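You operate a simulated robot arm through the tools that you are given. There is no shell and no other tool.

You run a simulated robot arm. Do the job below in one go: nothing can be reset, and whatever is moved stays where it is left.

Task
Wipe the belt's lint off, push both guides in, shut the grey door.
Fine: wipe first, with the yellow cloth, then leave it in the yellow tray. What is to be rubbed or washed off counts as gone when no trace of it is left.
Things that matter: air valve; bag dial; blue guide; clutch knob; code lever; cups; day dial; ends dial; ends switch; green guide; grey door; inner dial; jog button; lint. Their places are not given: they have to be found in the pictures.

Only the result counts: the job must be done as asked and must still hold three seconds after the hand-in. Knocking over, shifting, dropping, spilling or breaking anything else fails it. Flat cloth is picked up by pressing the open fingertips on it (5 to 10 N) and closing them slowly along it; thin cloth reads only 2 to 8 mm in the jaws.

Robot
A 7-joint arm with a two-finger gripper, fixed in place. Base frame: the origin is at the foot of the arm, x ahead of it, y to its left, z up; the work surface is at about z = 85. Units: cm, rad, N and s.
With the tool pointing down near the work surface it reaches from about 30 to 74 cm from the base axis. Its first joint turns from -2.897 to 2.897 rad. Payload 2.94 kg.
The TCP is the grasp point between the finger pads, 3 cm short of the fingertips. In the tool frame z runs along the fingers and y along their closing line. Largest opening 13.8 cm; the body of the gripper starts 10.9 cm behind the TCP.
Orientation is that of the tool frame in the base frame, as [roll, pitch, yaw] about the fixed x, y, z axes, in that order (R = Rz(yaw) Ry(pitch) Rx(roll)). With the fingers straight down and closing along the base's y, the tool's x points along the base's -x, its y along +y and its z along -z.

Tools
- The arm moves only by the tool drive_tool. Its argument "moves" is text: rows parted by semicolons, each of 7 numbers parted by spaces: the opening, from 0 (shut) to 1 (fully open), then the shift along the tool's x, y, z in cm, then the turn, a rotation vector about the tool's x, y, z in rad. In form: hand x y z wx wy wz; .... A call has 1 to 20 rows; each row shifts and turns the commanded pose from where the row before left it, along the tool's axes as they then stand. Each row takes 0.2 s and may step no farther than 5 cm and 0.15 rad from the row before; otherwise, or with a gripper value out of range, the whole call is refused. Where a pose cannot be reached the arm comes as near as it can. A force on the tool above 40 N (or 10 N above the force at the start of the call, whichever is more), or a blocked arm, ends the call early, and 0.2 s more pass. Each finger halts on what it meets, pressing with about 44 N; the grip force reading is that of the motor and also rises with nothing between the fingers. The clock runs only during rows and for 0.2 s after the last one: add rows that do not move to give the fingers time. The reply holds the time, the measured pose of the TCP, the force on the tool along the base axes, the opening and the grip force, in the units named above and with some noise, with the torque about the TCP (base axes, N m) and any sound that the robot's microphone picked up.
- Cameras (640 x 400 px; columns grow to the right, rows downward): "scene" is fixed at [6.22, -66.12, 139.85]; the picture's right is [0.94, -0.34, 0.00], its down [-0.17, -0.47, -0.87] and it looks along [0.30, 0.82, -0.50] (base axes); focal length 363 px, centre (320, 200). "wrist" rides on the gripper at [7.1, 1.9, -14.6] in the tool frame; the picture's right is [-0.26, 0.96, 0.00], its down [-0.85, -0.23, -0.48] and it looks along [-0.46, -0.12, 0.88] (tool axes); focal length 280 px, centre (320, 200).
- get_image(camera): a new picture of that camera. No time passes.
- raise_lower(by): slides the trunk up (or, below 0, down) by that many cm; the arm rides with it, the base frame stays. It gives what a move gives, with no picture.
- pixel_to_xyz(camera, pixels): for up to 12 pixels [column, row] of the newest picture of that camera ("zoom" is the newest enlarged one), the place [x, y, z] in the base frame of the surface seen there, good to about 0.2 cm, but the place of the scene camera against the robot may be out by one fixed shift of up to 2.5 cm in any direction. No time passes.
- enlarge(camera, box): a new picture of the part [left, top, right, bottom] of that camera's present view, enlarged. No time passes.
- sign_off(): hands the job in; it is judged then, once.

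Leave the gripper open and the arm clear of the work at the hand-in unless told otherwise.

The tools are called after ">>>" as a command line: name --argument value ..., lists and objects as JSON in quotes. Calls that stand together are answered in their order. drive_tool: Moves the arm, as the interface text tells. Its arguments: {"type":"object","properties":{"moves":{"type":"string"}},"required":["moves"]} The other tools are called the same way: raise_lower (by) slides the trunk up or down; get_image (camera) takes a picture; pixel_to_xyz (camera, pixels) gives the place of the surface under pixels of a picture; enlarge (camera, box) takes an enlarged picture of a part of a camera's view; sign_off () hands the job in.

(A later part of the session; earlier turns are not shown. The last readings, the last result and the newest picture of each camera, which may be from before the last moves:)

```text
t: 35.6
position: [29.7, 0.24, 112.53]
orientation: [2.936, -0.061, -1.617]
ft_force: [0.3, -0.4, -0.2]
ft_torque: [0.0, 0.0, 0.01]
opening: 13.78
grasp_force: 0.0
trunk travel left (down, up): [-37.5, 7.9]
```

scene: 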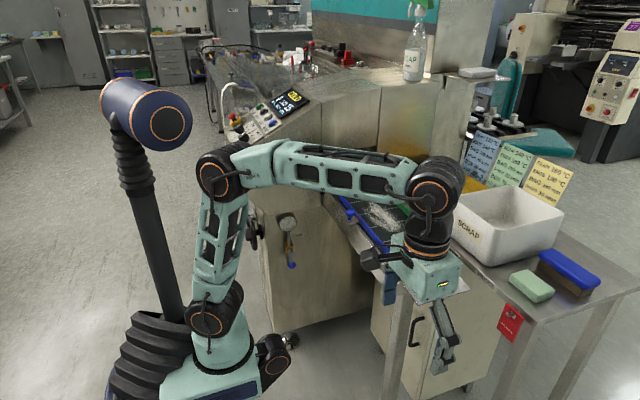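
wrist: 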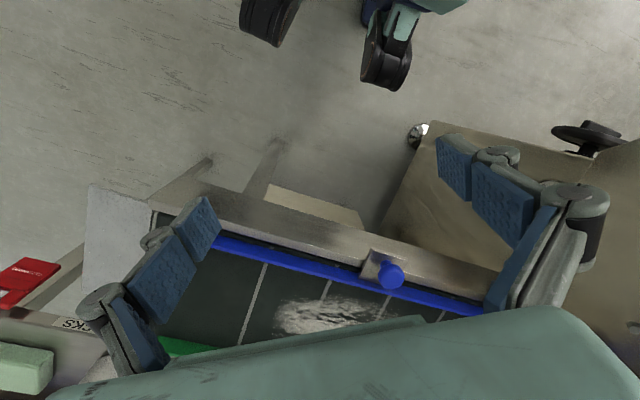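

The hand is leaning about 0.2 rad; I'll straighten it and arc round to the left at safe radius, staying above the panel (z≈112).

>>> drive_tool --moves "1 0 0 0 0.1 -0.06 0; 1 0 0 0 0.1 0 0; 1 -3.33 -1.28 0 0 0 0; 1 -3.33 -1.28 0 0 0 0; 1 -3.33 -1.28 0 0 0 0; 1 -3.87 2.85 0 0 0 0; 1 -3.87 2.85 0 0 0 0; 1 -3.87 2.85 0 0 0 0; 1 -2.59 3.62 0 0 0 0; 1 -2.59 3.62 0 0 0 0; 1 -2.59 3.62 0 0 0 0; 1 -2.59 3.62 0 0 0 0; 1 -1.18 3.4 0 0 0 0; 1 -1.18 3.4 0 0 0 0; 1 -1.18 3.4 0 0 0 0; 1 0 0 0 0 0 0"

>>> get_image --camera "wrist"

```text
t: 38.4
position: [11.05, 33.46, 108.84]
orientation: [3.027, -0.095, -1.678]
ft_force: [-0.5, -0.5, -0.5]
ft_torque: [0.04, 0.01, -0.03]
opening: 13.78
grasp_force: 0.0
trunk travel left (down, up): [-37.5, 7.9]
stopped in row 13: the arm was blocked; the commanded pose is now the measured one
```

```text
taken
```

wrist: 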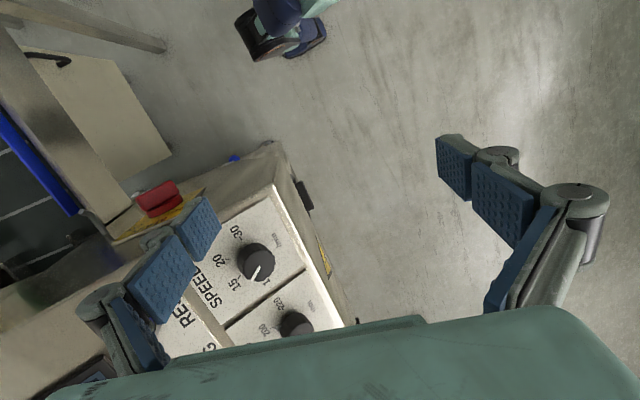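

Blocked by the folded-arm limit again. I'll leave the left side and look at the table and the machine's right side instead, moving back over the belt.

>>> drive_tool --moves "1 2.45 -4.03 -0.5 0.1 -0.09 0; 1 2.45 -4.03 -0.5 0 0 0; 1 2.45 -4.03 -0.5 0 0 0; 1 2.45 -4.03 -0.5 0 0 0; 1 2.7 -2.8 -1 0 0 0; 1 2.7 -2.8 -1 0 0 0; 1 2.7 -2.8 -1 0 0 0; 1 2.7 -2.8 -1 0 0 0; 1 0.8 -4.1 0 0 0 0; 1 0.8 -4.1 0 0 0 0; 1 0.8 -4.1 0 0 0 0; 1 0.8 -4.1 0 0 0 0; 1 0 0 0 0 0 0.15; 1 0 0 0 0 0 0.15; 1 0 0 0 0 0 0.15; 1 0 0 0 0 0 0.15; 1 0 0 0 0 0 0.15; 1 0 0 0 0 -0.15 0; 1 0 0 0 0 -0.15 0; 1 0 0 0 0 0 0"

>>> get_image --camera "wrist"

>>> get_image --camera "scene"

```text
t: 42.6
position: [51.92, 5.29, 114.38]
orientation: [3.139, 0.288, -2.427]
ft_force: [0.2, 0.7, -0.6]
ft_torque: [-0.01, 0.0, 0.02]
opening: 13.83
grasp_force: 0.1
trunk travel left (down, up): [-37.5, 7.9]
```

```text
taken
```

wrist: 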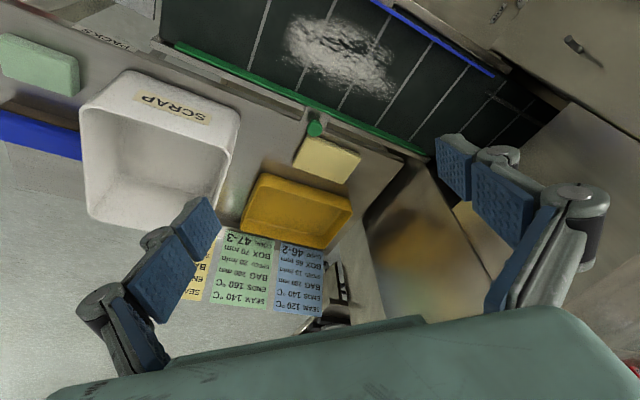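

```text
taken
```

scene: 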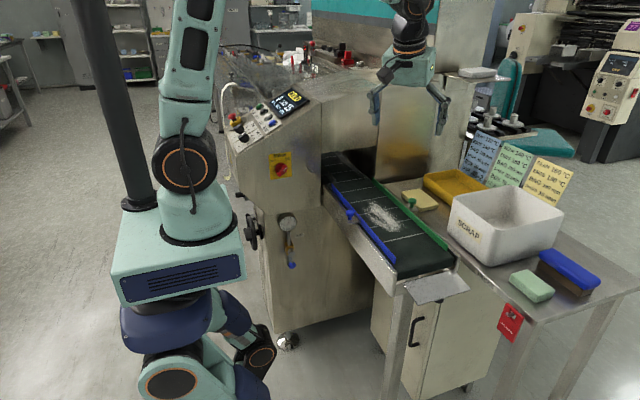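

The polished brown-looking panel at wrist (420,240) next to the tunnel has odd angles. I'll enlarge it.

>>> enlarge --camera "wrist" --box '[330, 80, 530, 330]'

>>> pixel_to_xyz --camera "wrist" --pixels '[[402, 165], [370, 225], [385, 300], [420, 240], [420, 200], [450, 290], [480, 270], [470, 215], [490, 220], [355, 250], [580, 130], [540, 150]]'

```text
1.60 times, centred on (430, 205) of wrist
```

zoom: 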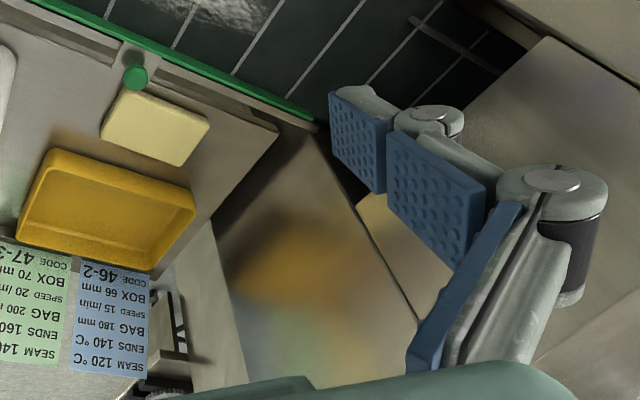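

```text
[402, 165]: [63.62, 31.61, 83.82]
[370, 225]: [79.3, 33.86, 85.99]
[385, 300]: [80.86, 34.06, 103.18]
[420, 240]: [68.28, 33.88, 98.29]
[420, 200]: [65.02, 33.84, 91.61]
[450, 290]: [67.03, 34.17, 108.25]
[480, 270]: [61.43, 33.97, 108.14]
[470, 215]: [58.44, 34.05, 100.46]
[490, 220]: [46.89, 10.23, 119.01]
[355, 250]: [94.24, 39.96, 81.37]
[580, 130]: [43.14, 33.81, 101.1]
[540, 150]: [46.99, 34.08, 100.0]
```

The front plane is flat at y≈34, so there's no door here. I need to see the machine's left face, so I'll travel over the hood at z≈135 with a large radius and come down on the left side.

>>> drive_tool --moves "1 0 0 0 0 0.15 0; 1 0 0 0 0 0.14 0; 1 0 0 -4.2 0 0 0; 1 0 0 -4.2 0 0 0; 1 0 0 -4.2 0 0 0; 1 0 0 -4.2 0 0 0; 1 0 0 -4.2 0 0 0; 1 -0.66 4.93 0 0 0 0; 1 -0.66 4.93 0 0 0 0; 1 -0.66 4.93 0 0 0 0; 1 -0.66 4.93 0 0 0 0; 1 -0.66 4.93 0 0 0 0; 1 -0.66 4.93 0 0 0 0; 1 -0.66 4.93 0 0 0 0; 1 -0.66 4.93 0 0 0 0; 1 -0.66 4.93 0 0 0 0; 1 -0.66 4.93 0 0 0 0; 1 -0.66 4.93 0 0 0 0; 1 0 0 0 0 0 0"

>>> drive_tool --moves "1 2.6 3.9 0 0 0 0; 1 2.6 3.9 0 0 0 0; 1 2.6 3.9 0 0 0 0; 1 2.6 3.9 0 0 0 0; 1 0 0 0 0 0 0"

>>> get_image --camera "wrist"

```text
t: 46.6
position: [21.23, 49.16, 134.92]
orientation: [3.136, -0.001, -2.426]
ft_force: [0.1, 0.0, 0.0]
ft_torque: [0.05, -0.01, 0.02]
opening: 13.8
grasp_force: 0.1
out of reach, approached as far as the arm can: row 18
trunk travel left (down, up): [-37.5, 7.9]
```

```text
t: 47.8
position: [5.48, 53.17, 134.19]
orientation: [3.136, -0.002, -2.426]
ft_force: [-0.4, 0.5, -0.3]
ft_torque: [-0.02, 0.0, 0.01]
opening: 13.82
grasp_force: 0.0
out of reach, approached as far as the arm can: row 3, 4
trunk travel left (down, up): [-37.5, 7.9]
```

```text
taken
```

wrist: 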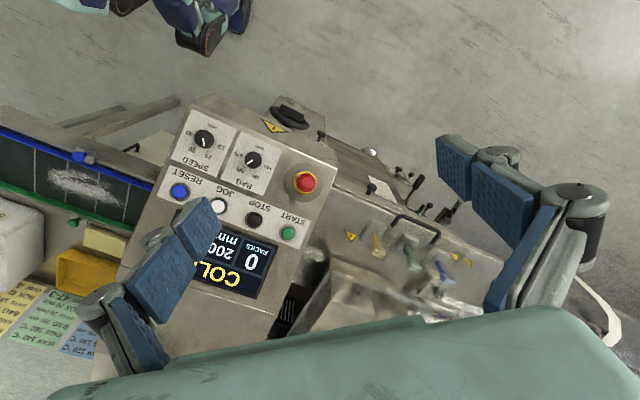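

Good view of the left side now. I'll enlarge it.

>>> enlarge --camera "wrist" --box '[230, 80, 480, 330]'

>>> enlarge --camera "wrist" --box '[250, 80, 450, 200]'

```text
1.60 times, centred on (355, 205) of wrist
```

zoom: 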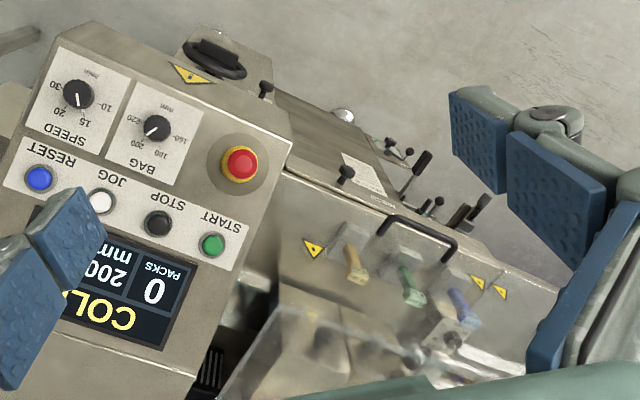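

```text
3.20 times, centred on (350, 140) of wrist
```

zoom: 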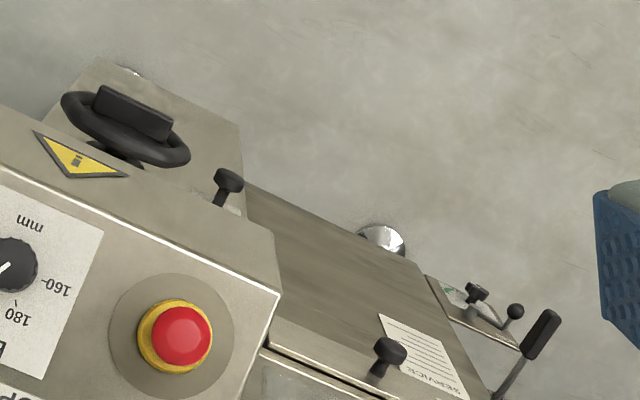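

A side section carries a "SERVICE" label and black knobs. I'll measure points across it.

>>> pixel_to_xyz --camera "zoom" --pixels '[[130, 100], [200, 130], [228, 180], [235, 212], [300, 230], [350, 300], [300, 330], [430, 350], [385, 350], [475, 295], [270, 210], [410, 260]]'

>>> enlarge --camera "wrist" --box '[310, 110, 430, 210]'

```text
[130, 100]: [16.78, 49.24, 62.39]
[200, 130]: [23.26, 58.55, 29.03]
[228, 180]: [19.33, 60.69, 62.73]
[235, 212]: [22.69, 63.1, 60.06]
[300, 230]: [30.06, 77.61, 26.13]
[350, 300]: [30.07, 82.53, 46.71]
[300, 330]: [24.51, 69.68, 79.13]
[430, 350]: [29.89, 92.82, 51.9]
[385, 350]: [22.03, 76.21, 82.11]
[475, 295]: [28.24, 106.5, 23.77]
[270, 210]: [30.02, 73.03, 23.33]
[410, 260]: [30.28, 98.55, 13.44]
```

```text
4.00 times, centred on (370, 160) of wrist
```

zoom: 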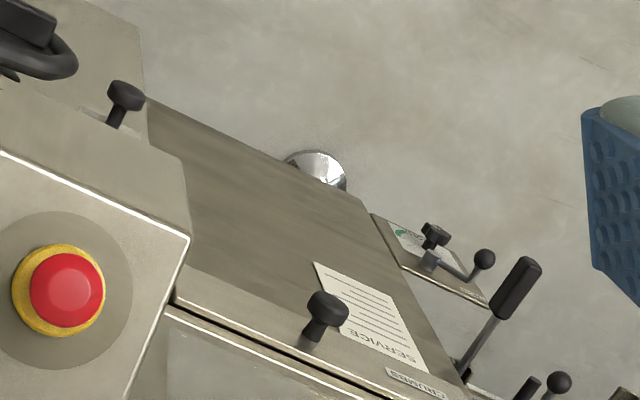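

Those are the clutch knob and handwheel, with a plain side panel. I'll turn the camera further along the machine (+y) and tilt up to inspect the covered infeed section.

>>> drive_tool --moves "1 0 0 0 0 0 -0.15; 1 0 0 0 0 0 -0.15; 1 0 0 0 0 -0.15 0; 1 0 0 0 0 -0.15 0; 1 0 0 0 0 0 0"

>>> get_image --camera "wrist"

>>> enlarge --camera "wrist" --box '[200, 100, 460, 320]'

```text
t: 49.2
position: [7.73, 54.78, 128.51]
orientation: [-3.09, 0.207, -2.151]
ft_force: [0.1, 0.4, 0.7]
ft_torque: [0.0, 0.03, 0.02]
opening: 13.8
grasp_force: 0.0
trunk travel left (down, up): [-37.5, 7.9]
stopped in row 5: the arm was blocked; the commanded pose is now the measured one
```

```text
taken
```

wrist: 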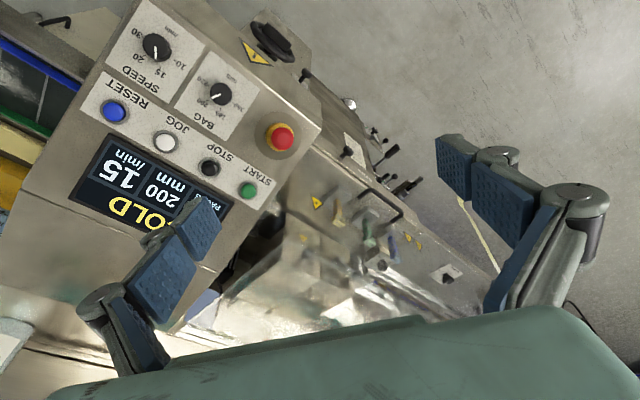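

```text
1.82 times, centred on (330, 210) of wrist
```

zoom: 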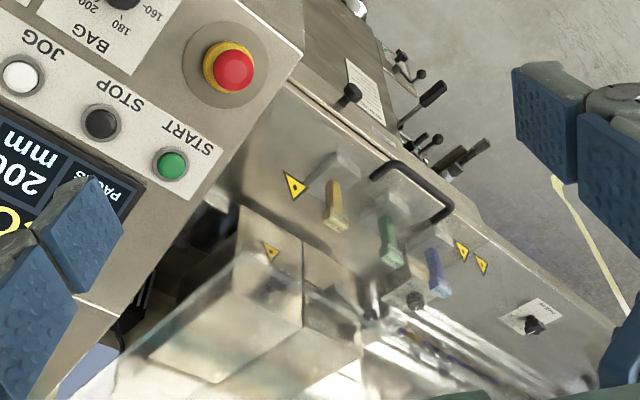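

The clear guard is down over the infeed and out of comfortable reach. Next I'll look into the tunnel and at the upper right part of the machine from the belt's end.

>>> drive_tool --moves "1 0.5 -4.75 -0.7 -0.05 0.1 0; 1 0.5 -4.75 -0.7 0 0.1 0; 1 0.5 -4.75 -0.7 0 0 0; 1 0.5 -4.75 -0.7 0 0 0; 1 0.5 -4.75 -0.7 0 0 0; 1 0.5 -4.75 -0.7 0 0 0; 1 0.5 -4.75 -0.7 0 0 0; 1 0.5 -4.75 -0.7 0 0 0; 1 0.5 -4.75 -0.7 0 0 0; 1 0.5 -4.75 -0.7 0 0 0; 1 3.5 -3.05 1.5 0 0 0; 1 3.5 -3.05 1.5 0 0 0; 1 3.5 -3.05 1.5 0 0 0; 1 3.5 -3.05 1.5 0 0 0; 1 3.5 -3.05 1.5 0 0 0; 1 3.5 -3.05 1.5 0 0 0; 1 3.5 -3.05 1.5 0 0 0; 1 3.5 -3.05 1.5 0 0 0; 1 0 0 0 0 0 0"

```text
t: 53.2
position: [49.56, -12.47, 123.17]
orientation: [3.14, 0.015, -2.148]
ft_force: [-0.4, -0.1, 0.5]
ft_torque: [0.02, 0.05, 0.0]
opening: 13.8
grasp_force: 0.2
trunk travel left (down, up): [-37.5, 7.9]
```

I'll lower to about z=111 and tilt up to look along +y.

>>> drive_tool --moves "1 0 0 4 0 0 -0.1; 1 0 0 4 0 0 -0.1; 1 0 0 4 0 0 0; 1 0 0 0 0 -0.15 0; 1 0 0 0 0 -0.15 0; 1 0 0 0 0 -0.15 0; 1 0 0 0 0 -0.15 0; 1 0 0 0 0 -0.15 0; 1 0 0 0 0 0 0"

>>> get_image --camera "wrist"

>>> enlarge --camera "wrist" --box '[180, 60, 480, 320]'

```text
t: 55.2
position: [49.48, -12.18, 111.14]
orientation: [3.141, 0.767, -1.95]
ft_force: [0.5, 0.2, -0.3]
ft_torque: [0.02, 0.0, -0.02]
opening: 13.81
grasp_force: 0.0
trunk travel left (down, up): [-37.5, 7.9]
```

```text
taken
```

wrist: 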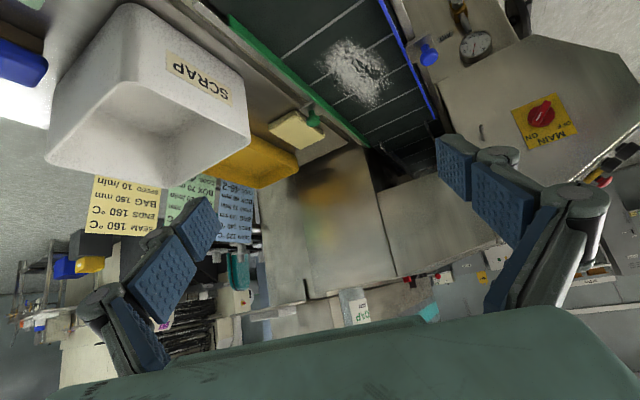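

```text
1.54 times, centred on (330, 190) of wrist
```

zoom: 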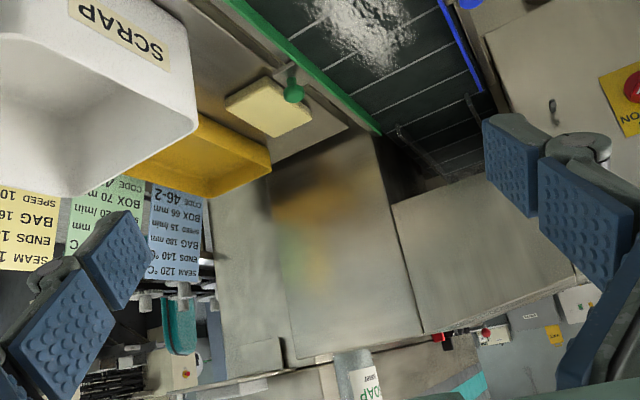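

Nothing door-like in the tunnel front. I'll recheck the cabinet's far edges and the black knob in the scene camera.

>>> enlarge --camera "scene" --box '[400, 240, 560, 400]'

>>> pixel_to_xyz --camera "scene" --pixels '[[439, 262], [441, 266], [444, 270], [484, 370], [490, 340], [495, 310], [478, 378], [430, 300], [434, 285], [446, 280], [440, 275], [500, 300]]'

```text
2.50 times, centred on (480, 320) of scene
```

zoom: 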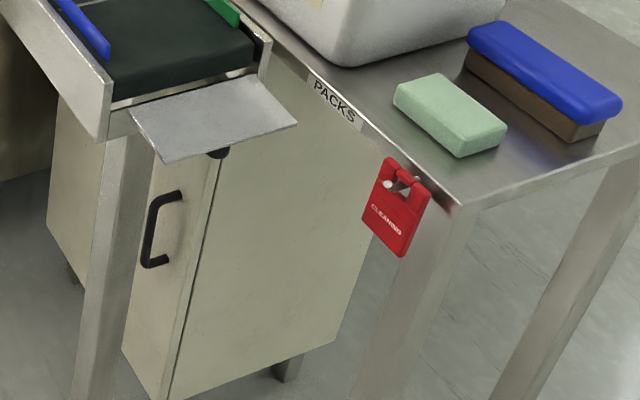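

```text
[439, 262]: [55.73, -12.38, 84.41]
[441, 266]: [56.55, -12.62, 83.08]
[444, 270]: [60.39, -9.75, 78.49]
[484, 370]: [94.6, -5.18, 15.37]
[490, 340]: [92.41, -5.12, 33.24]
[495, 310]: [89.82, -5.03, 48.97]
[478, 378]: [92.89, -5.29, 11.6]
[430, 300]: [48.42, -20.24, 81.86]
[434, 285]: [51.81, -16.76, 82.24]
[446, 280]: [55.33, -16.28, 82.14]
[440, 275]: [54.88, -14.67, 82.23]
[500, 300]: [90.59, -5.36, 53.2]
```

I'll check behind the robot as well. First I'll straighten the hand and face outward, then sweep round clockwise at constant radius.

>>> drive_tool --moves "1 0 0 0 0 0.15 0; 1 0 0 0 0 0.15 0; 1 0 0 0 0 0.15 0; 1 0 0 0 0 0.15 0; 1 0 0 0 0 0.15 0; 1 0 0 0 0 0 0.143; 1 0 0 0 0 0 0.143; 1 0 0 0 0 0 0.143; 1 0 0 0 0 0 0.143; 1 0 0 0 0 0 0.143; 1 0 0 0 0 0 0.143; 1 0 0 0 0 0 0.143; 1 0 0 0 0 0 0.143; 1 0 0 0 0 0 0.143; 1 0 0 0 0 0 0.143; 1 0 0 0 0 0 0"

>>> drive_tool --moves "1 0 -4.8 0 0 0 0.1; 1 0 -4.8 0 0 0 0.1; 1 0 -4.8 0 0 0 0.1; 1 0 -4.8 0 0 0 0.1; 1 0 -4.8 0 0 0 0.1; 1 0 -4.8 0 0 0 0.1; 1 0 -4.8 0 0 0 0.1; 1 0 -4.8 0 0 0 0.1; 1 0 -4.8 0 0 0 0.1; 1 0 -4.8 0 0 0 0.1; 1 0 -4.8 0 0 0 0.1; 1 0 -4.8 0 0 0 0.1; 1 0 0 0 0 0 0"

>>> get_image --camera "wrist"

```text
t: 58.6
position: [49.42, -12.08, 111.13]
orientation: [3.125, 0.001, 2.905]
ft_force: [-0.6, -0.7, -0.3]
ft_torque: [-0.01, 0.0, 0.0]
opening: 13.79
grasp_force: 0.0
trunk travel left (down, up): [-37.5, 7.9]
```

```text
t: 61.4
position: [11.02, -50.75, 110.32]
orientation: [3.134, -0.014, 1.705]
ft_force: [0.0, -0.3, -0.4]
ft_torque: [0.02, -0.03, 0.04]
opening: 13.79
grasp_force: 0.1
trunk travel left (down, up): [-37.5, 7.9]
```

```text
taken
```

wrist: 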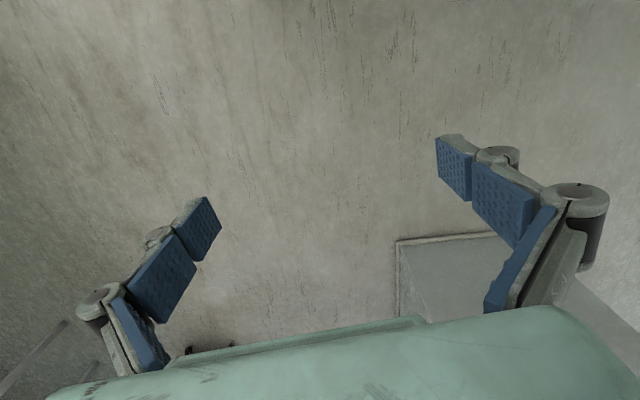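

Empty floor here. I'll sweep a bit more to look toward −x, tilted up.

>>> drive_tool --moves "1 0 -4.8 0 0 0 0.14; 1 0 -4.8 0 0 0 0.14; 1 0 -4.8 0 0 0 0.14; 1 0 -4.8 0 0 0 0.14; 1 0 -4.8 0 0 0 0.14; 1 0 0 0 0 -0.15 0; 1 0 0 0 0 -0.15 0; 1 0 0 0 0 -0.15 0; 1 0 0 0 0 0 0"

>>> get_image --camera "wrist"

```text
t: 63.4
position: [-12.28, -47.05, 110.45]
orientation: [-3.137, 0.437, 1.005]
ft_force: [0.2, 0.7, -0.1]
ft_torque: [-0.05, 0.08, -0.02]
opening: 13.81
grasp_force: 0.1
trunk travel left (down, up): [-37.5, 7.9]
```

```text
taken
```

wrist: 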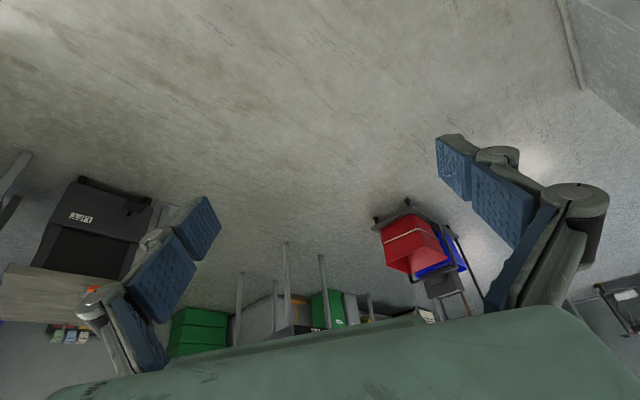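

Nothing reachable behind either. Going back over earlier views, the zoom from (22, 51, 139) showed a standing metal plate with a warning triangle and a black knob, angled beside a dark opening behind the control box. That could be an ajar grey door, so I'll go back for a better look.

>>> drive_tool --moves "1 0 0 0 0 0.15 0; 1 0 0 0 0 0.15 0; 1 0 0 0 0 0.13 0; 1 0 4.8 0 0 0 -0.14; 1 0 4.8 0 0 0 -0.14; 1 0 4.8 0 0 0 -0.14; 1 0 4.8 0 0 0 -0.14; 1 0 4.8 0 0 0 -0.14; 1 0 4.8 -2 0 0 -0.1; 1 0 4.8 -1.4 0 0 -0.1; 1 0 4.8 -1.4 0 0 -0.1; 1 0 4.8 -1.4 0 0 -0.1; 1 0 4.8 -1.4 0 0 -0.1; 1 0 4.8 -1.4 0 0 -0.1; 1 0 4.8 -1.4 0 0 -0.1; 1 0 4.8 -1.4 0 0 -0.1; 1 0 4.8 -1.4 0 0 -0.1; 1 0 4.8 -1.4 0 0 -0.1; 1 0 4.8 -1.4 0 0 -0.1; 1 0 4.8 -1.4 0 0 -0.1"

```text
refused: row 9 steps farther than a row can; nothing moved
```

>>> drive_tool --moves "1 0 0 0 0 0.15 0; 1 0 0 0 0 0.15 0; 1 0 0 0 0 0.13 0; 1 0 4.8 0 0 0 -0.14; 1 0 4.8 0 0 0 -0.14; 1 0 4.8 0 0 0 -0.14; 1 0 4.8 0 0 0 -0.14; 1 0 4.8 0 0 0 -0.14; 1 0 4.8 -1.3 0 0 -0.1; 1 0 4.8 -1.3 0 0 -0.1; 1 0 4.8 -1.3 0 0 -0.1; 1 0 4.8 -1.3 0 0 -0.1; 1 0 4.8 -1.3 0 0 -0.1; 1 0 4.8 -1.3 0 0 -0.1; 1 0 4.8 -1.3 0 0 -0.1; 1 0 4.8 -1.3 0 0 -0.1; 1 0 4.8 -1.3 0 0 -0.1; 1 0 4.8 -1.3 0 0 -0.1; 1 0 4.8 -1.3 0 0 -0.1; 1 0 4.8 -1.3 0 0 -0.1"

```text
t: 67.6
position: [52.53, -19.4, 125.86]
orientation: [-3.136, -0.005, 2.908]
ft_force: [0.3, -0.5, 0.7]
ft_torque: [0.0, -0.01, 0.01]
opening: 13.8
grasp_force: 0.0
trunk travel left (down, up): [-37.5, 7.9]
```

>>> drive_tool --moves "1 0 4.7 -1.3 0 0 -0.085; 1 0 4.7 -1.3 0 0 -0.085; 1 0 4.7 -1.3 0 0 -0.085; 1 0 4.7 -1.3 0 0 -0.085; 1 0 4.7 -1.3 0 0 -0.085; 1 0 4.7 -1.3 0 0 -0.085; 1 0 4.7 -1.3 0 0 -0.085; 1 0 4.7 -1.3 0 0 -0.085; 1 0 4.7 0 0 0 -0.085; 1 0 4.7 0 0 0 -0.085; 1 0 4.7 0 0 0 -0.085; 1 0 4.7 0 0 0 -0.085; 1 0 4.7 0 0 0 -0.085; 1 0 4.7 0 0 0 -0.085; 1 0 4.7 0 0 0 -0.085; 1 0 0 0 0 0 0"

>>> get_image --camera "wrist"

```text
t: 71.0
position: [29.18, 42.44, 135.98]
orientation: [3.14, -0.005, -2.102]
ft_force: [0.2, -0.3, 0.1]
ft_torque: [-0.02, -0.03, -0.02]
opening: 13.79
grasp_force: 0.1
trunk travel left (down, up): [-37.5, 7.9]
```

```text
taken
```

wrist: 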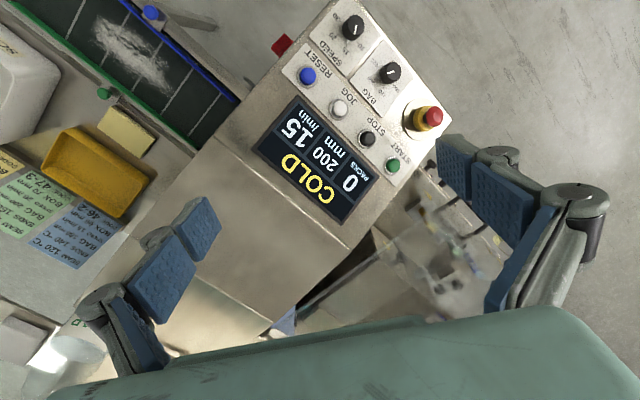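

>>> drive_tool --moves "1 -4.5 0 0 0 0 0; 1 -4.5 0 0 0 0 0; 1 -4.5 0 0 0 0 0; 1 0 0 0 0 0 0"

>>> get_image --camera "wrist"

>>> enlarge --camera "wrist" --box '[200, 80, 440, 320]'

```text
t: 72.0
position: [31.76, 46.0, 133.08]
orientation: [3.137, -0.005, -2.103]
ft_force: [-0.3, 0.3, 0.2]
ft_torque: [-0.01, -0.01, 0.04]
opening: 13.79
grasp_force: 0.1
out of reach, approached as far as the arm can: row 1, 2, 3
trunk travel left (down, up): [-37.5, 7.9]
```

```text
taken
```

wrist: 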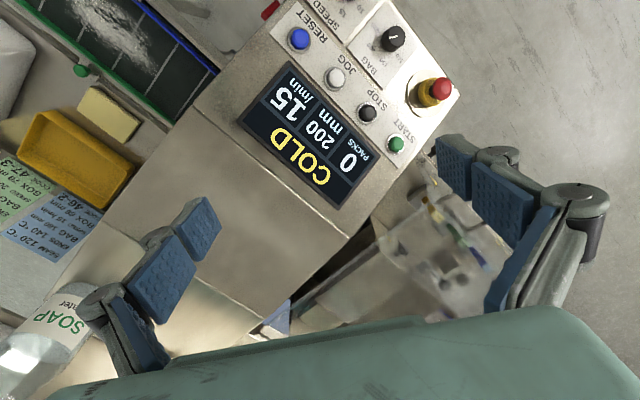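

```text
1.67 times, centred on (320, 200) of wrist
```

zoom: 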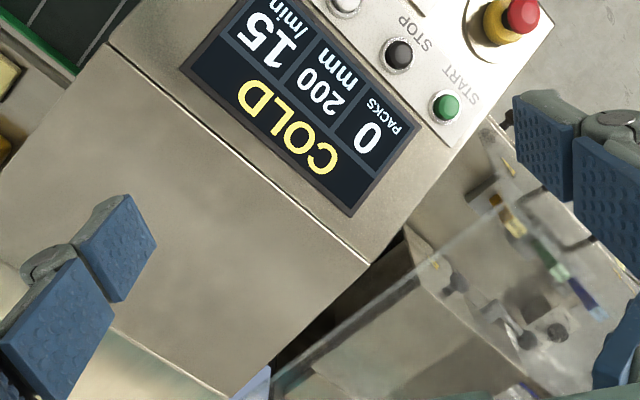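

I can see an angled panel with a warning triangle and a knob (zoom 440,265). I'll measure points there.

>>> pixel_to_xyz --camera "zoom" --pixels '[[405, 235], [450, 330], [360, 350], [330, 320], [500, 200], [400, 285], [470, 290], [455, 285], [530, 370], [300, 370], [440, 215], [290, 370]]'

>>> enlarge --camera "wrist" --box '[300, 180, 440, 320]'

```text
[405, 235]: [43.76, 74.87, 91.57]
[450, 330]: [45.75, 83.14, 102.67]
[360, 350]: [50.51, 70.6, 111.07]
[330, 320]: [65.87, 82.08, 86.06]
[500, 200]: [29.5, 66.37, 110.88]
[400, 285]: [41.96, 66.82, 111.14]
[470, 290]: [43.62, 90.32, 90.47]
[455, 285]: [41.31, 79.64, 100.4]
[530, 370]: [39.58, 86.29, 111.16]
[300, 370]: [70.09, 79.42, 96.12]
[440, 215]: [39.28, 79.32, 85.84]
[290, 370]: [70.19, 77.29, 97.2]
```

```text
2.86 times, centred on (370, 250) of wrist
```

zoom: 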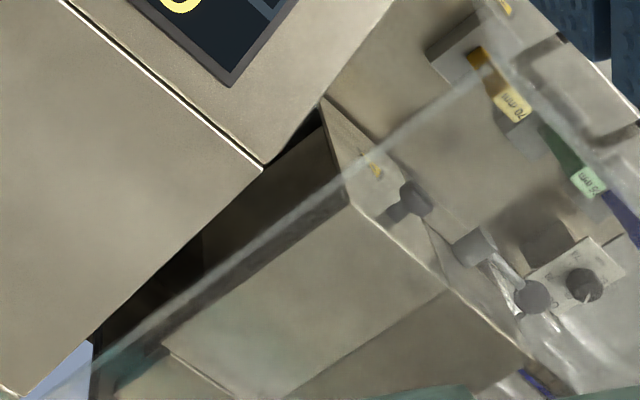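

The clear cover lies flat at z≈111, so it's shut. Next I'll look into the dark part of the tunnel beside the belt.

>>> enlarge --camera "scene" --box '[318, 138, 390, 188]'

>>> pixel_to_xyz --camera "zoom" --pixels '[[250, 150], [400, 180], [450, 100], [480, 200], [500, 100], [350, 120], [430, 250], [300, 60], [380, 60], [200, 60], [480, 300], [440, 150]]'

```text
8.00 times, centred on (354, 163) of scene
```

zoom: 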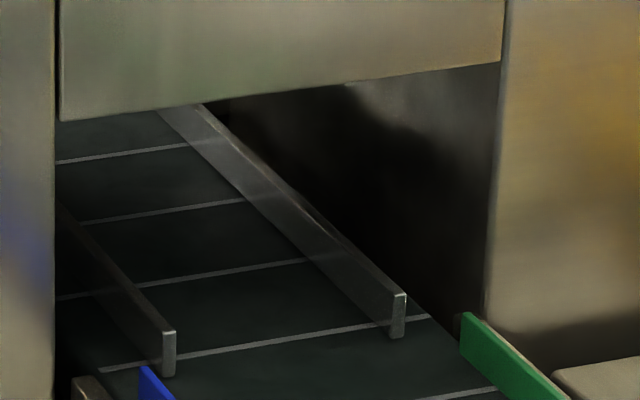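

```text
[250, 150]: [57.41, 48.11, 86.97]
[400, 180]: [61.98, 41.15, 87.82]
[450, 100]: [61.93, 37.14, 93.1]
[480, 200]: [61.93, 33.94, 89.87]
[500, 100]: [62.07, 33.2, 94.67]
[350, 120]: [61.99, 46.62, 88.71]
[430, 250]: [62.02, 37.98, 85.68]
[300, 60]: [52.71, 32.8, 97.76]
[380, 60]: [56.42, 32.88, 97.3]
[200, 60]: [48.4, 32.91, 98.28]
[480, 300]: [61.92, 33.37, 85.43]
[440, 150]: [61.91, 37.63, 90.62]
```

Only the tunnel wall there. I'll take the closest look I can at the cabinet door seam.

>>> enlarge --camera "scene" --box '[415, 295, 455, 345]'

>>> enlarge --camera "scene" --box '[375, 270, 425, 310]'

>>> enlarge --camera "scene" --box '[390, 345, 440, 400]'

```text
8.00 times, centred on (435, 320) of scene
```

zoom: 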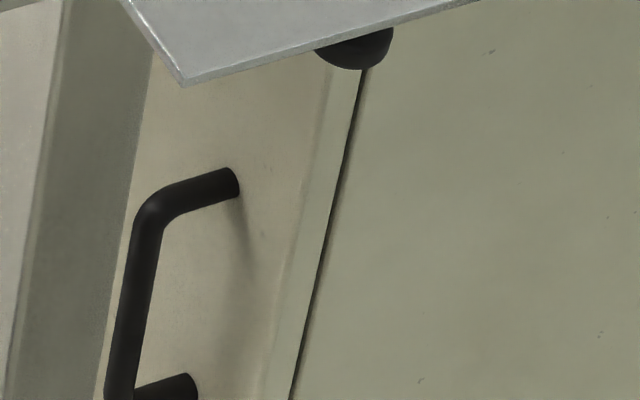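

```text
10.00 times, centred on (400, 290) of scene
```

zoom: 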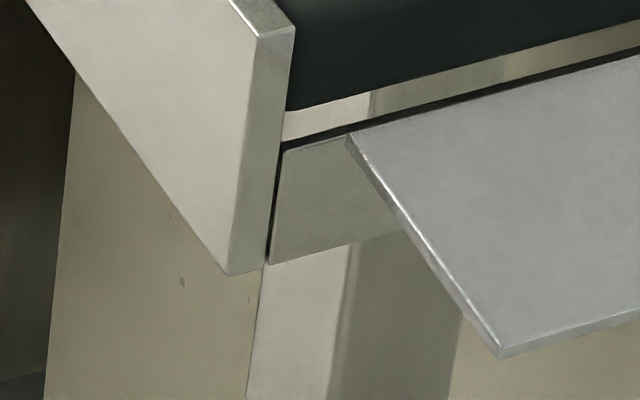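

```text
7.27 times, centred on (415, 372) of scene
```

zoom: 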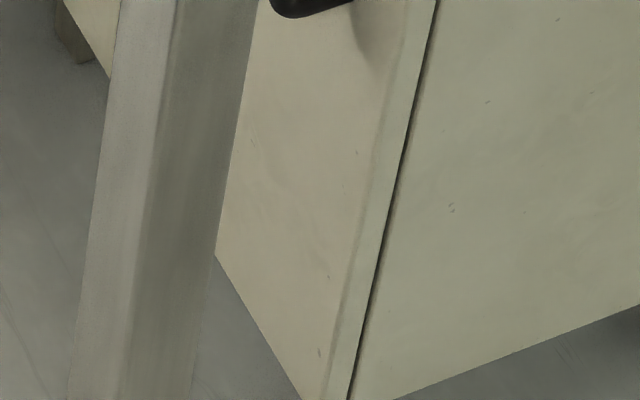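

Found something: the light-grey plate at the belt's end (scene 437,290) is hinged at the belt end, and the black half-round knob sits at the middle of its outer edge on the underside. That must be the open grey door, a flap that folds up with its knob facing outward. I'll go back over the belt to look at the cloth and the flap closely.

>>> drive_tool --moves "1 1.96 -4.17 0 0 0 0; 1 1.96 -4.17 0 0 0 0; 1 1.96 -4.17 0 0 0 0; 1 1.96 -4.17 0 0 0 0; 1 1.96 -4.17 0 0 0 0; 1 1.96 -4.17 0 0 0 0; 1 1.96 -4.17 0 0 0 0; 1 1.96 -4.17 0 0 0 0; 1 1.96 -4.17 0 0 0 0; 1 1.96 -4.17 0 0 0 0; 1 0 0 2 0 0 0.148; 1 0 0 2 0 0 0.148; 1 0 0 2 0 0 0.148; 1 0 0 2 0 0 0.148; 1 0 0 2 0 0 0.148; 1 0 0 2 0 0 0.148; 1 0 0 2 0 0 0.148; 1 0 0 0 0 0 0"

>>> get_image --camera "wrist"

```text
t: 75.8
position: [56.87, 8.73, 118.97]
orientation: [-3.138, -0.009, -3.14]
ft_force: [0.6, -0.5, -0.5]
ft_torque: [0.0, -0.02, 0.0]
opening: 13.78
grasp_force: 0.2
out of reach, approached as far as the arm can: row 10
trunk travel left (down, up): [-37.5, 7.9]
```

```text
taken
```

wrist: 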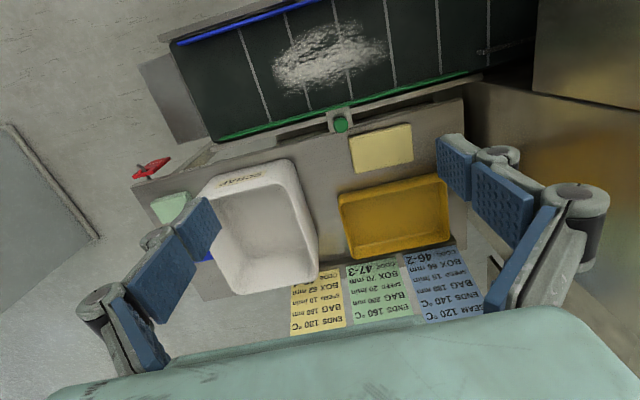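

I now see the flap (wrist 175,100), cloth (381,148), tray (395,215), lint, and both guides. I'll measure all of them.

>>> enlarge --camera "wrist" --box '[320, 100, 480, 270]'

>>> pixel_to_xyz --camera "wrist" --pixels '[[350, 136], [409, 124], [413, 162], [356, 174], [381, 148], [345, 155], [340, 195], [440, 178], [452, 232], [350, 255], [395, 215], [397, 205]]'

>>> pixel_to_xyz --camera "wrist" --pixels '[[275, 55], [275, 85], [330, 22], [388, 45], [383, 62], [320, 90], [300, 95], [140, 65], [180, 142], [172, 56], [210, 137], [340, 123]]'

>>> enlarge --camera "wrist" --box '[130, 0, 480, 150]'

```text
2.35 times, centred on (400, 185) of wrist
```

zoom: 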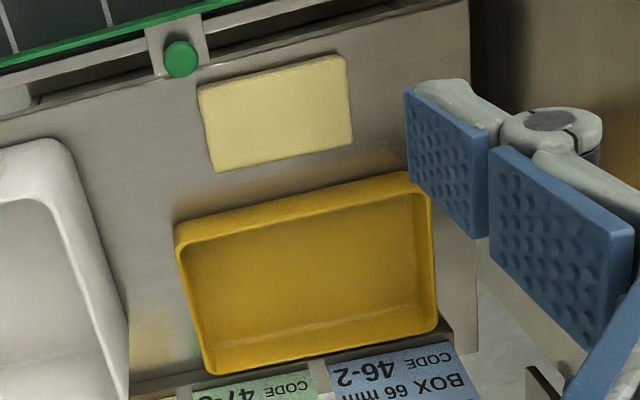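

```text
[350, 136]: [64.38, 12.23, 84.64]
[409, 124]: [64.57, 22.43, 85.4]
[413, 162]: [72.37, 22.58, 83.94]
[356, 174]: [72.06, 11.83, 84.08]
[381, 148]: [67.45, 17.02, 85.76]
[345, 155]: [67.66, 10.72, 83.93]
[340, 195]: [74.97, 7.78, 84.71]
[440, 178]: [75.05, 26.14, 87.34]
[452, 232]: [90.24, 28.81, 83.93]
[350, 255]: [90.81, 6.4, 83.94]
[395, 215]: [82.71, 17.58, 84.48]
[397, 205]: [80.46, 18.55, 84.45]
```

```text
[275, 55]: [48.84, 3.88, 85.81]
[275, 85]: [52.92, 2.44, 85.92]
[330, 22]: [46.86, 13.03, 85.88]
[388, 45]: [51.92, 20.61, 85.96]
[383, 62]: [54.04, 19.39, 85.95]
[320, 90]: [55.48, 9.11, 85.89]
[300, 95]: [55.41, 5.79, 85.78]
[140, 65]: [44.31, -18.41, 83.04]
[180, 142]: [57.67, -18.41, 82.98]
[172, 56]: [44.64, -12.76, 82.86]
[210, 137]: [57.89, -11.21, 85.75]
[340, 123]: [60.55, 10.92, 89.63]
```

```text
1.83 times, centred on (305, 75) of wrist
```

zoom: 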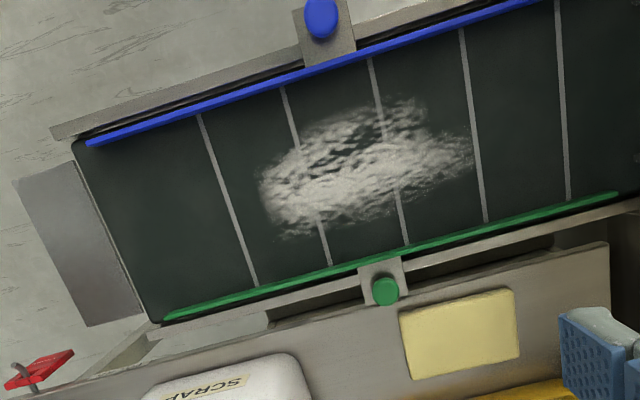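

Measured: the table is at z≈83.9. The cloth spans x 64.5–71.8, y 12–22.4, with its top at 85.8 (a pad about 1.8 thick). The belt is at z≈85.9 and the lint covers x≈46.5–56, y≈2–21. The flap is at z≈83, y −12 to −22. I'll position over the cloth with the fingers closing along y.

>>> drive_tool --moves "1 -2.8 2.1 2 0 0 0; 1 -2.8 2.1 2 0 0 0; 1 -2.8 2.1 2 0 0 0; 1 -2.8 2.1 2 0 0 0; 1 0 0 4 0 0 0; 1 0 0 4 0 0 0; 1 0 0 0 0 0 0"

>>> get_image --camera "wrist"

```text
t: 77.4
position: [67.83, 17.07, 102.72]
orientation: [-3.14, -0.006, -3.139]
ft_force: [0.6, -0.8, -0.2]
ft_torque: [-0.04, -0.02, 0.02]
opening: 13.78
grasp_force: 0.0
trunk travel left (down, up): [-37.5, 7.9]
```

```text
taken
```

wrist: 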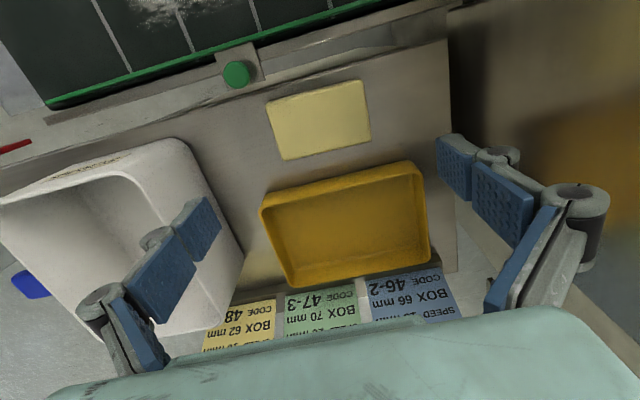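

>>> pixel_to_xyz --camera "wrist" --pixels '[[268, 103], [361, 83], [368, 140], [284, 156], [318, 120], [262, 209], [414, 165], [428, 258], [292, 285], [340, 215], [290, 200], [415, 240]]'

>>> enlarge --camera "wrist" --box '[240, 60, 440, 300]'

```text
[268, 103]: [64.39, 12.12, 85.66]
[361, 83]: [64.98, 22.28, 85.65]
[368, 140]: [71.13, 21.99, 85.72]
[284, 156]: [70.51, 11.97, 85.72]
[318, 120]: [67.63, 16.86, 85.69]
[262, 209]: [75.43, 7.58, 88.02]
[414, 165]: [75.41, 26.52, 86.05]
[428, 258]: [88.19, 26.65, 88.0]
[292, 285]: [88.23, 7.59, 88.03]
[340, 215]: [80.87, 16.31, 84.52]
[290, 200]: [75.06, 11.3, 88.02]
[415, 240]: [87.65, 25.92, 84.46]
```

```text
1.67 times, centred on (340, 180) of wrist
```

zoom: 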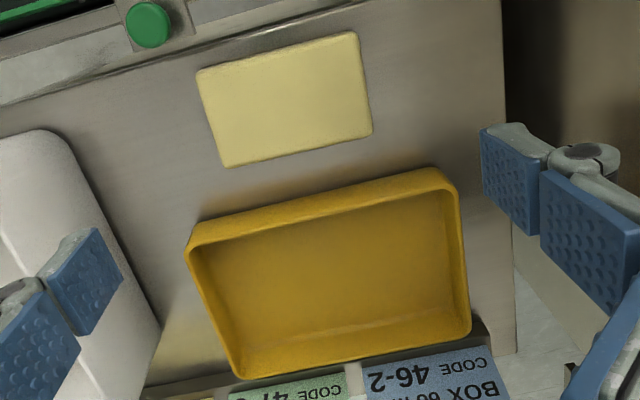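

The tray spans x 75–88.3, y 7.5–26.6, rim 88, floor 84.5. The hand is centred on the cloth at (67.8, 17.1). I'll lower to tips just above the table.

>>> drive_tool --moves "1 0 0 4.5 0 0 0; 1 0 0 4.5 0 0 0; 1 0 0 4.5 0 0 0; 1 0 0 1.5 0 0 0; 1 0 0 0 0 0 0"

>>> get_image --camera "scene"

```text
t: 78.6
position: [67.99, 17.22, 87.95]
orientation: [-3.139, -0.006, -3.139]
ft_force: [0.6, -0.2, 0.6]
ft_torque: [-0.03, -0.02, 0.01]
opening: 13.81
grasp_force: 0.0
trunk travel left (down, up): [-37.5, 7.9]
```

```text
taken
```

scene: 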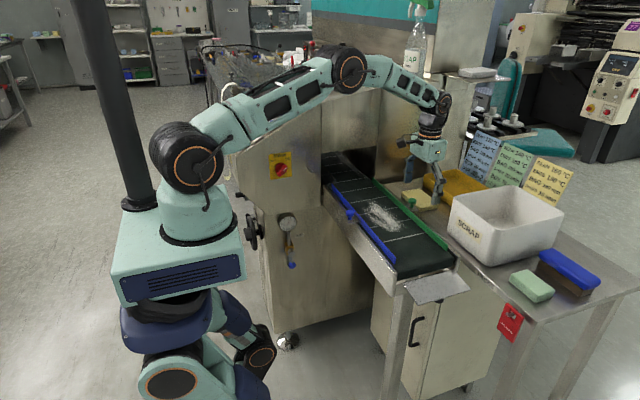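

Tips are at about z=85. I'll go down 0.4 and close slowly in steps to see where the pad resists.

>>> drive_tool --moves "1 0 0 0.4 0 0 0; 0.9 0 0 0 0 0 0; 0.82 0 0 0 0 0 0; 0.76 0 0 0 0 0 0; 0.73 0 0 0 0 0 0; 0.70 0 0 0 0 0 0; 0.70 0 0 0 0 0 0"

>>> get_image --camera "wrist"

```text
t: 80.2
position: [67.98, 17.35, 87.95]
orientation: [3.142, -0.001, -3.137]
ft_force: [2.8, 0.4, 22.2]
ft_torque: [0.05, -0.03, -0.06]
opening: 9.58
grasp_force: 13.7
trunk travel left (down, up): [-37.5, 7.9]
```

```text
taken
```

wrist: 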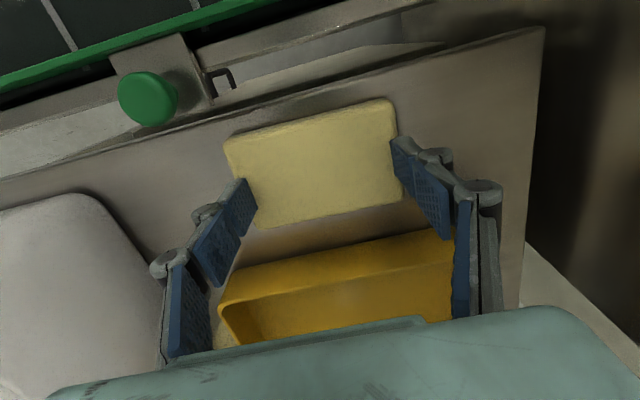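

The tips are touching something (22 N up) and the pad is between the fingers (opening 9.58). I'll raise slightly and close further for a firm hold.

>>> drive_tool --moves "0.70 0 0 -0.4 0 0 0; 0.66 0 0 0 0 0 0; 0.62 0 0 0 0 0 0; 0.58 0 0 0 0 0 0; 0.58 0 0 0 0 0 0"

>>> get_image --camera "wrist"

```text
t: 81.4
position: [67.65, 17.17, 88.31]
orientation: [-3.141, 0.0, -3.139]
ft_force: [3.3, 2.3, 18.7]
ft_torque: [0.34, -0.17, 0.03]
opening: 8.05
grasp_force: 0.8
trunk travel left (down, up): [-37.5, 7.9]
```

```text
taken
```

wrist: 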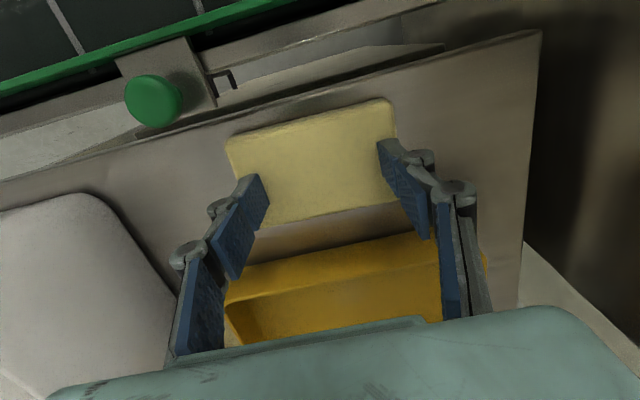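

The fingertips slid up onto the cloth, so it needs the described pinch: press with 5–10 N and close slowly. I'll ease the pressure first.

>>> drive_tool --moves "0.58 0 0 -0.25 0 0 0; 0.58 0 0 0 0 0 0"

```text
t: 82.0
position: [67.76, 17.02, 88.35]
orientation: [-3.138, -0.006, -3.138]
ft_force: [-1.7, 1.9, 21.8]
ft_torque: [0.18, 0.06, -0.06]
opening: 8.18
grasp_force: 9.7
trunk travel left (down, up): [-37.5, 7.9]
```

>>> drive_tool --moves "0.58 0 0 -0.3 0 0 0; 0.58 0 0 0 0 0 0"

```text
t: 82.6
position: [67.74, 17.25, 88.4]
orientation: [-3.138, -0.008, -3.137]
ft_force: [-0.4, 1.1, 10.6]
ft_torque: [0.09, -0.03, -0.02]
opening: 8.07
grasp_force: 3.8
trunk travel left (down, up): [-37.5, 7.9]
```

10.6 N now. One more small ease, then close slowly.

>>> drive_tool --moves "0.56 0 0 -0.1 0 0 0; 0.53 0 0 0 0 0 0; 0.50 0 0 0 0 0 0; 0.47 0 0 0 0 0 0; 0.44 0 0 0 0 0 0; 0.41 0 0 0 0 0 0; 0.38 0 0 0 0 0 0"

>>> get_image --camera "wrist"

```text
t: 84.2
position: [67.86, 17.27, 88.7]
orientation: [-3.139, -0.002, -3.138]
ft_force: [0.7, 0.6, 10.7]
ft_torque: [0.2, -0.02, 0.02]
opening: 5.34
grasp_force: 0.2
trunk travel left (down, up): [-37.5, 7.9]
```

```text
taken
```

wrist: 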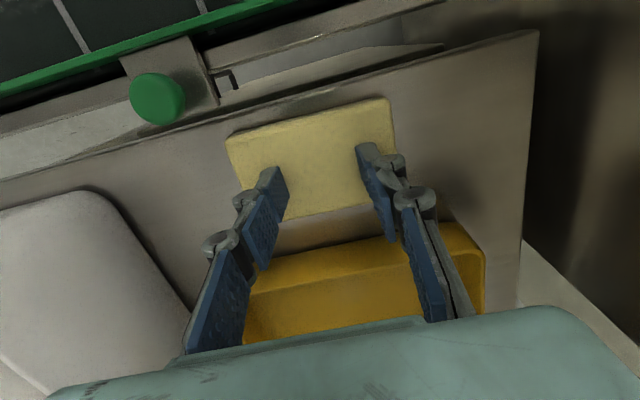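

The tips ride on the cloth at about 10 N. I'll keep closing slowly all the way.

>>> drive_tool --moves "0.35 0 0 0 0 0 0; 0.32 0 0 0 0 0 0; 0.29 0 0 0 0 0 0; 0.26 0 0 0 0 0 0; 0.23 0 0 0 0 0 0; 0.20 0 0 0 0 0 0"

>>> get_image --camera "wrist"

```text
t: 85.6
position: [67.78, 17.16, 88.6]
orientation: [-3.139, -0.005, -3.137]
ft_force: [0.5, 2.4, 14.5]
ft_torque: [0.21, -0.03, 0.0]
opening: 2.75
grasp_force: 0.0
trunk travel left (down, up): [-37.5, 7.9]
```

```text
taken
```

wrist: 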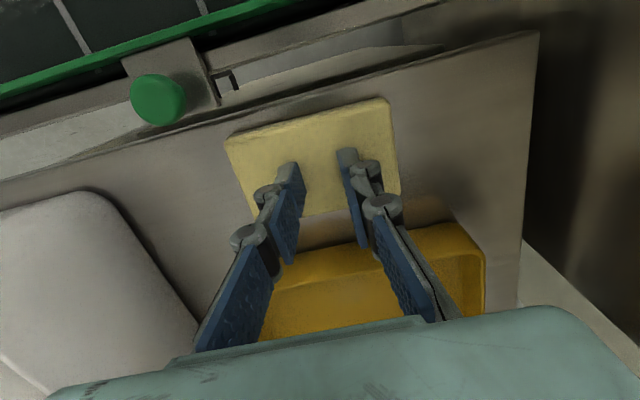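

>>> drive_tool --moves "0.17 0 0 -0.1 0 0 0; 0.14 0 0 0 0 0 0; 0.11 0 0 0 0 0 0; 0.08 0 0 0 0 0 0; 0.05 0 0 0 0 0 0; 0.02 0 0 0 0 0 0; 0 0 0 0 0 0 0; 0 0 0 0 0 0 0; 0 0 0 0 0 0 0"

>>> get_image --camera "wrist"

```text
t: 87.6
position: [67.92, 17.29, 88.59]
orientation: [-3.139, -0.006, -3.138]
ft_force: [0.2, 0.5, -0.2]
ft_torque: [0.0, -0.02, -0.03]
opening: 0.0
grasp_force: 28.4
trunk travel left (down, up): [-37.5, 7.9]
```

```text
taken
```

wrist: 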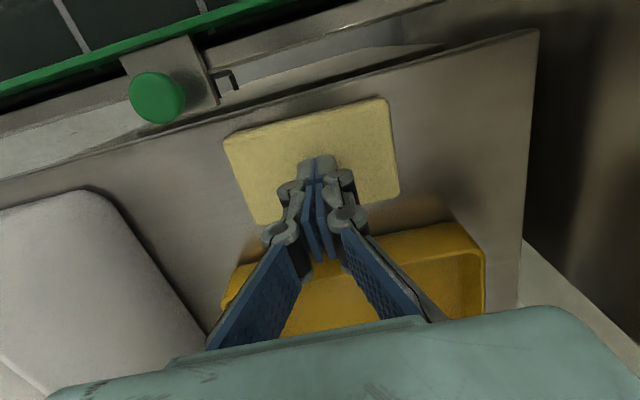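

The gripper closed to 0, so the pad doesn't pinch; it must be gripped by its sides. I'll lift, open, and descend beside the pad until the tips touch the table, which also calibrates tip height.

>>> drive_tool --moves "0 0 0 -3 0 0 0; 0.5 0 0 0 0 0 0; 1 0 0 0 0 0 0; 1 0 0 0 0 0 0; 1 0 0 0 0 0 0; 1 0 0 0 0 0 0; 1 0 0 2.5 0 0 0; 1 0 0 0.6 0 0 0; 1 0 0 0.6 0 0 0; 1 0 0 0.3 0 0 0; 1 0 0 0 0 0 0"

>>> get_image --camera "wrist"

```text
t: 90.0
position: [67.76, 16.99, 87.53]
orientation: [-3.14, -0.006, -3.138]
ft_force: [0.7, 0.5, -0.2]
ft_torque: [0.0, 0.02, 0.0]
opening: 13.81
grasp_force: 0.1
trunk travel left (down, up): [-37.5, 7.9]
```

```text
taken
```

wrist: 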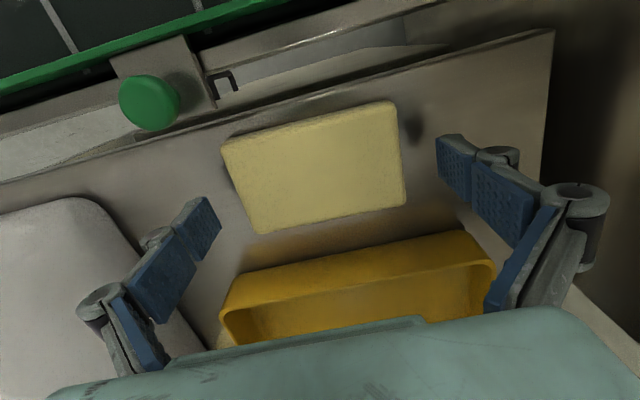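

I'll measure the fingertips and the cloth in this view.

>>> pixel_to_xyz --camera "wrist" --pixels '[[205, 200], [210, 230], [450, 142], [455, 180], [315, 160], [390, 105], [225, 140], [400, 205], [258, 232], [420, 160], [215, 205], [200, 230]]'

```text
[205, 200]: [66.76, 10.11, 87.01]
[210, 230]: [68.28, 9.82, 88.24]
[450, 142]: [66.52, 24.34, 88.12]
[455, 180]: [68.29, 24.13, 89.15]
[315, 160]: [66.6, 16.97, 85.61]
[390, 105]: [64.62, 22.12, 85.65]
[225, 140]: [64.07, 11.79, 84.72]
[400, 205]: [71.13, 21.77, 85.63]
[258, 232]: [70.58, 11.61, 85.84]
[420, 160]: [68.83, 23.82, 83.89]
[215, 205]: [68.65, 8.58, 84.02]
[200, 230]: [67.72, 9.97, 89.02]
```

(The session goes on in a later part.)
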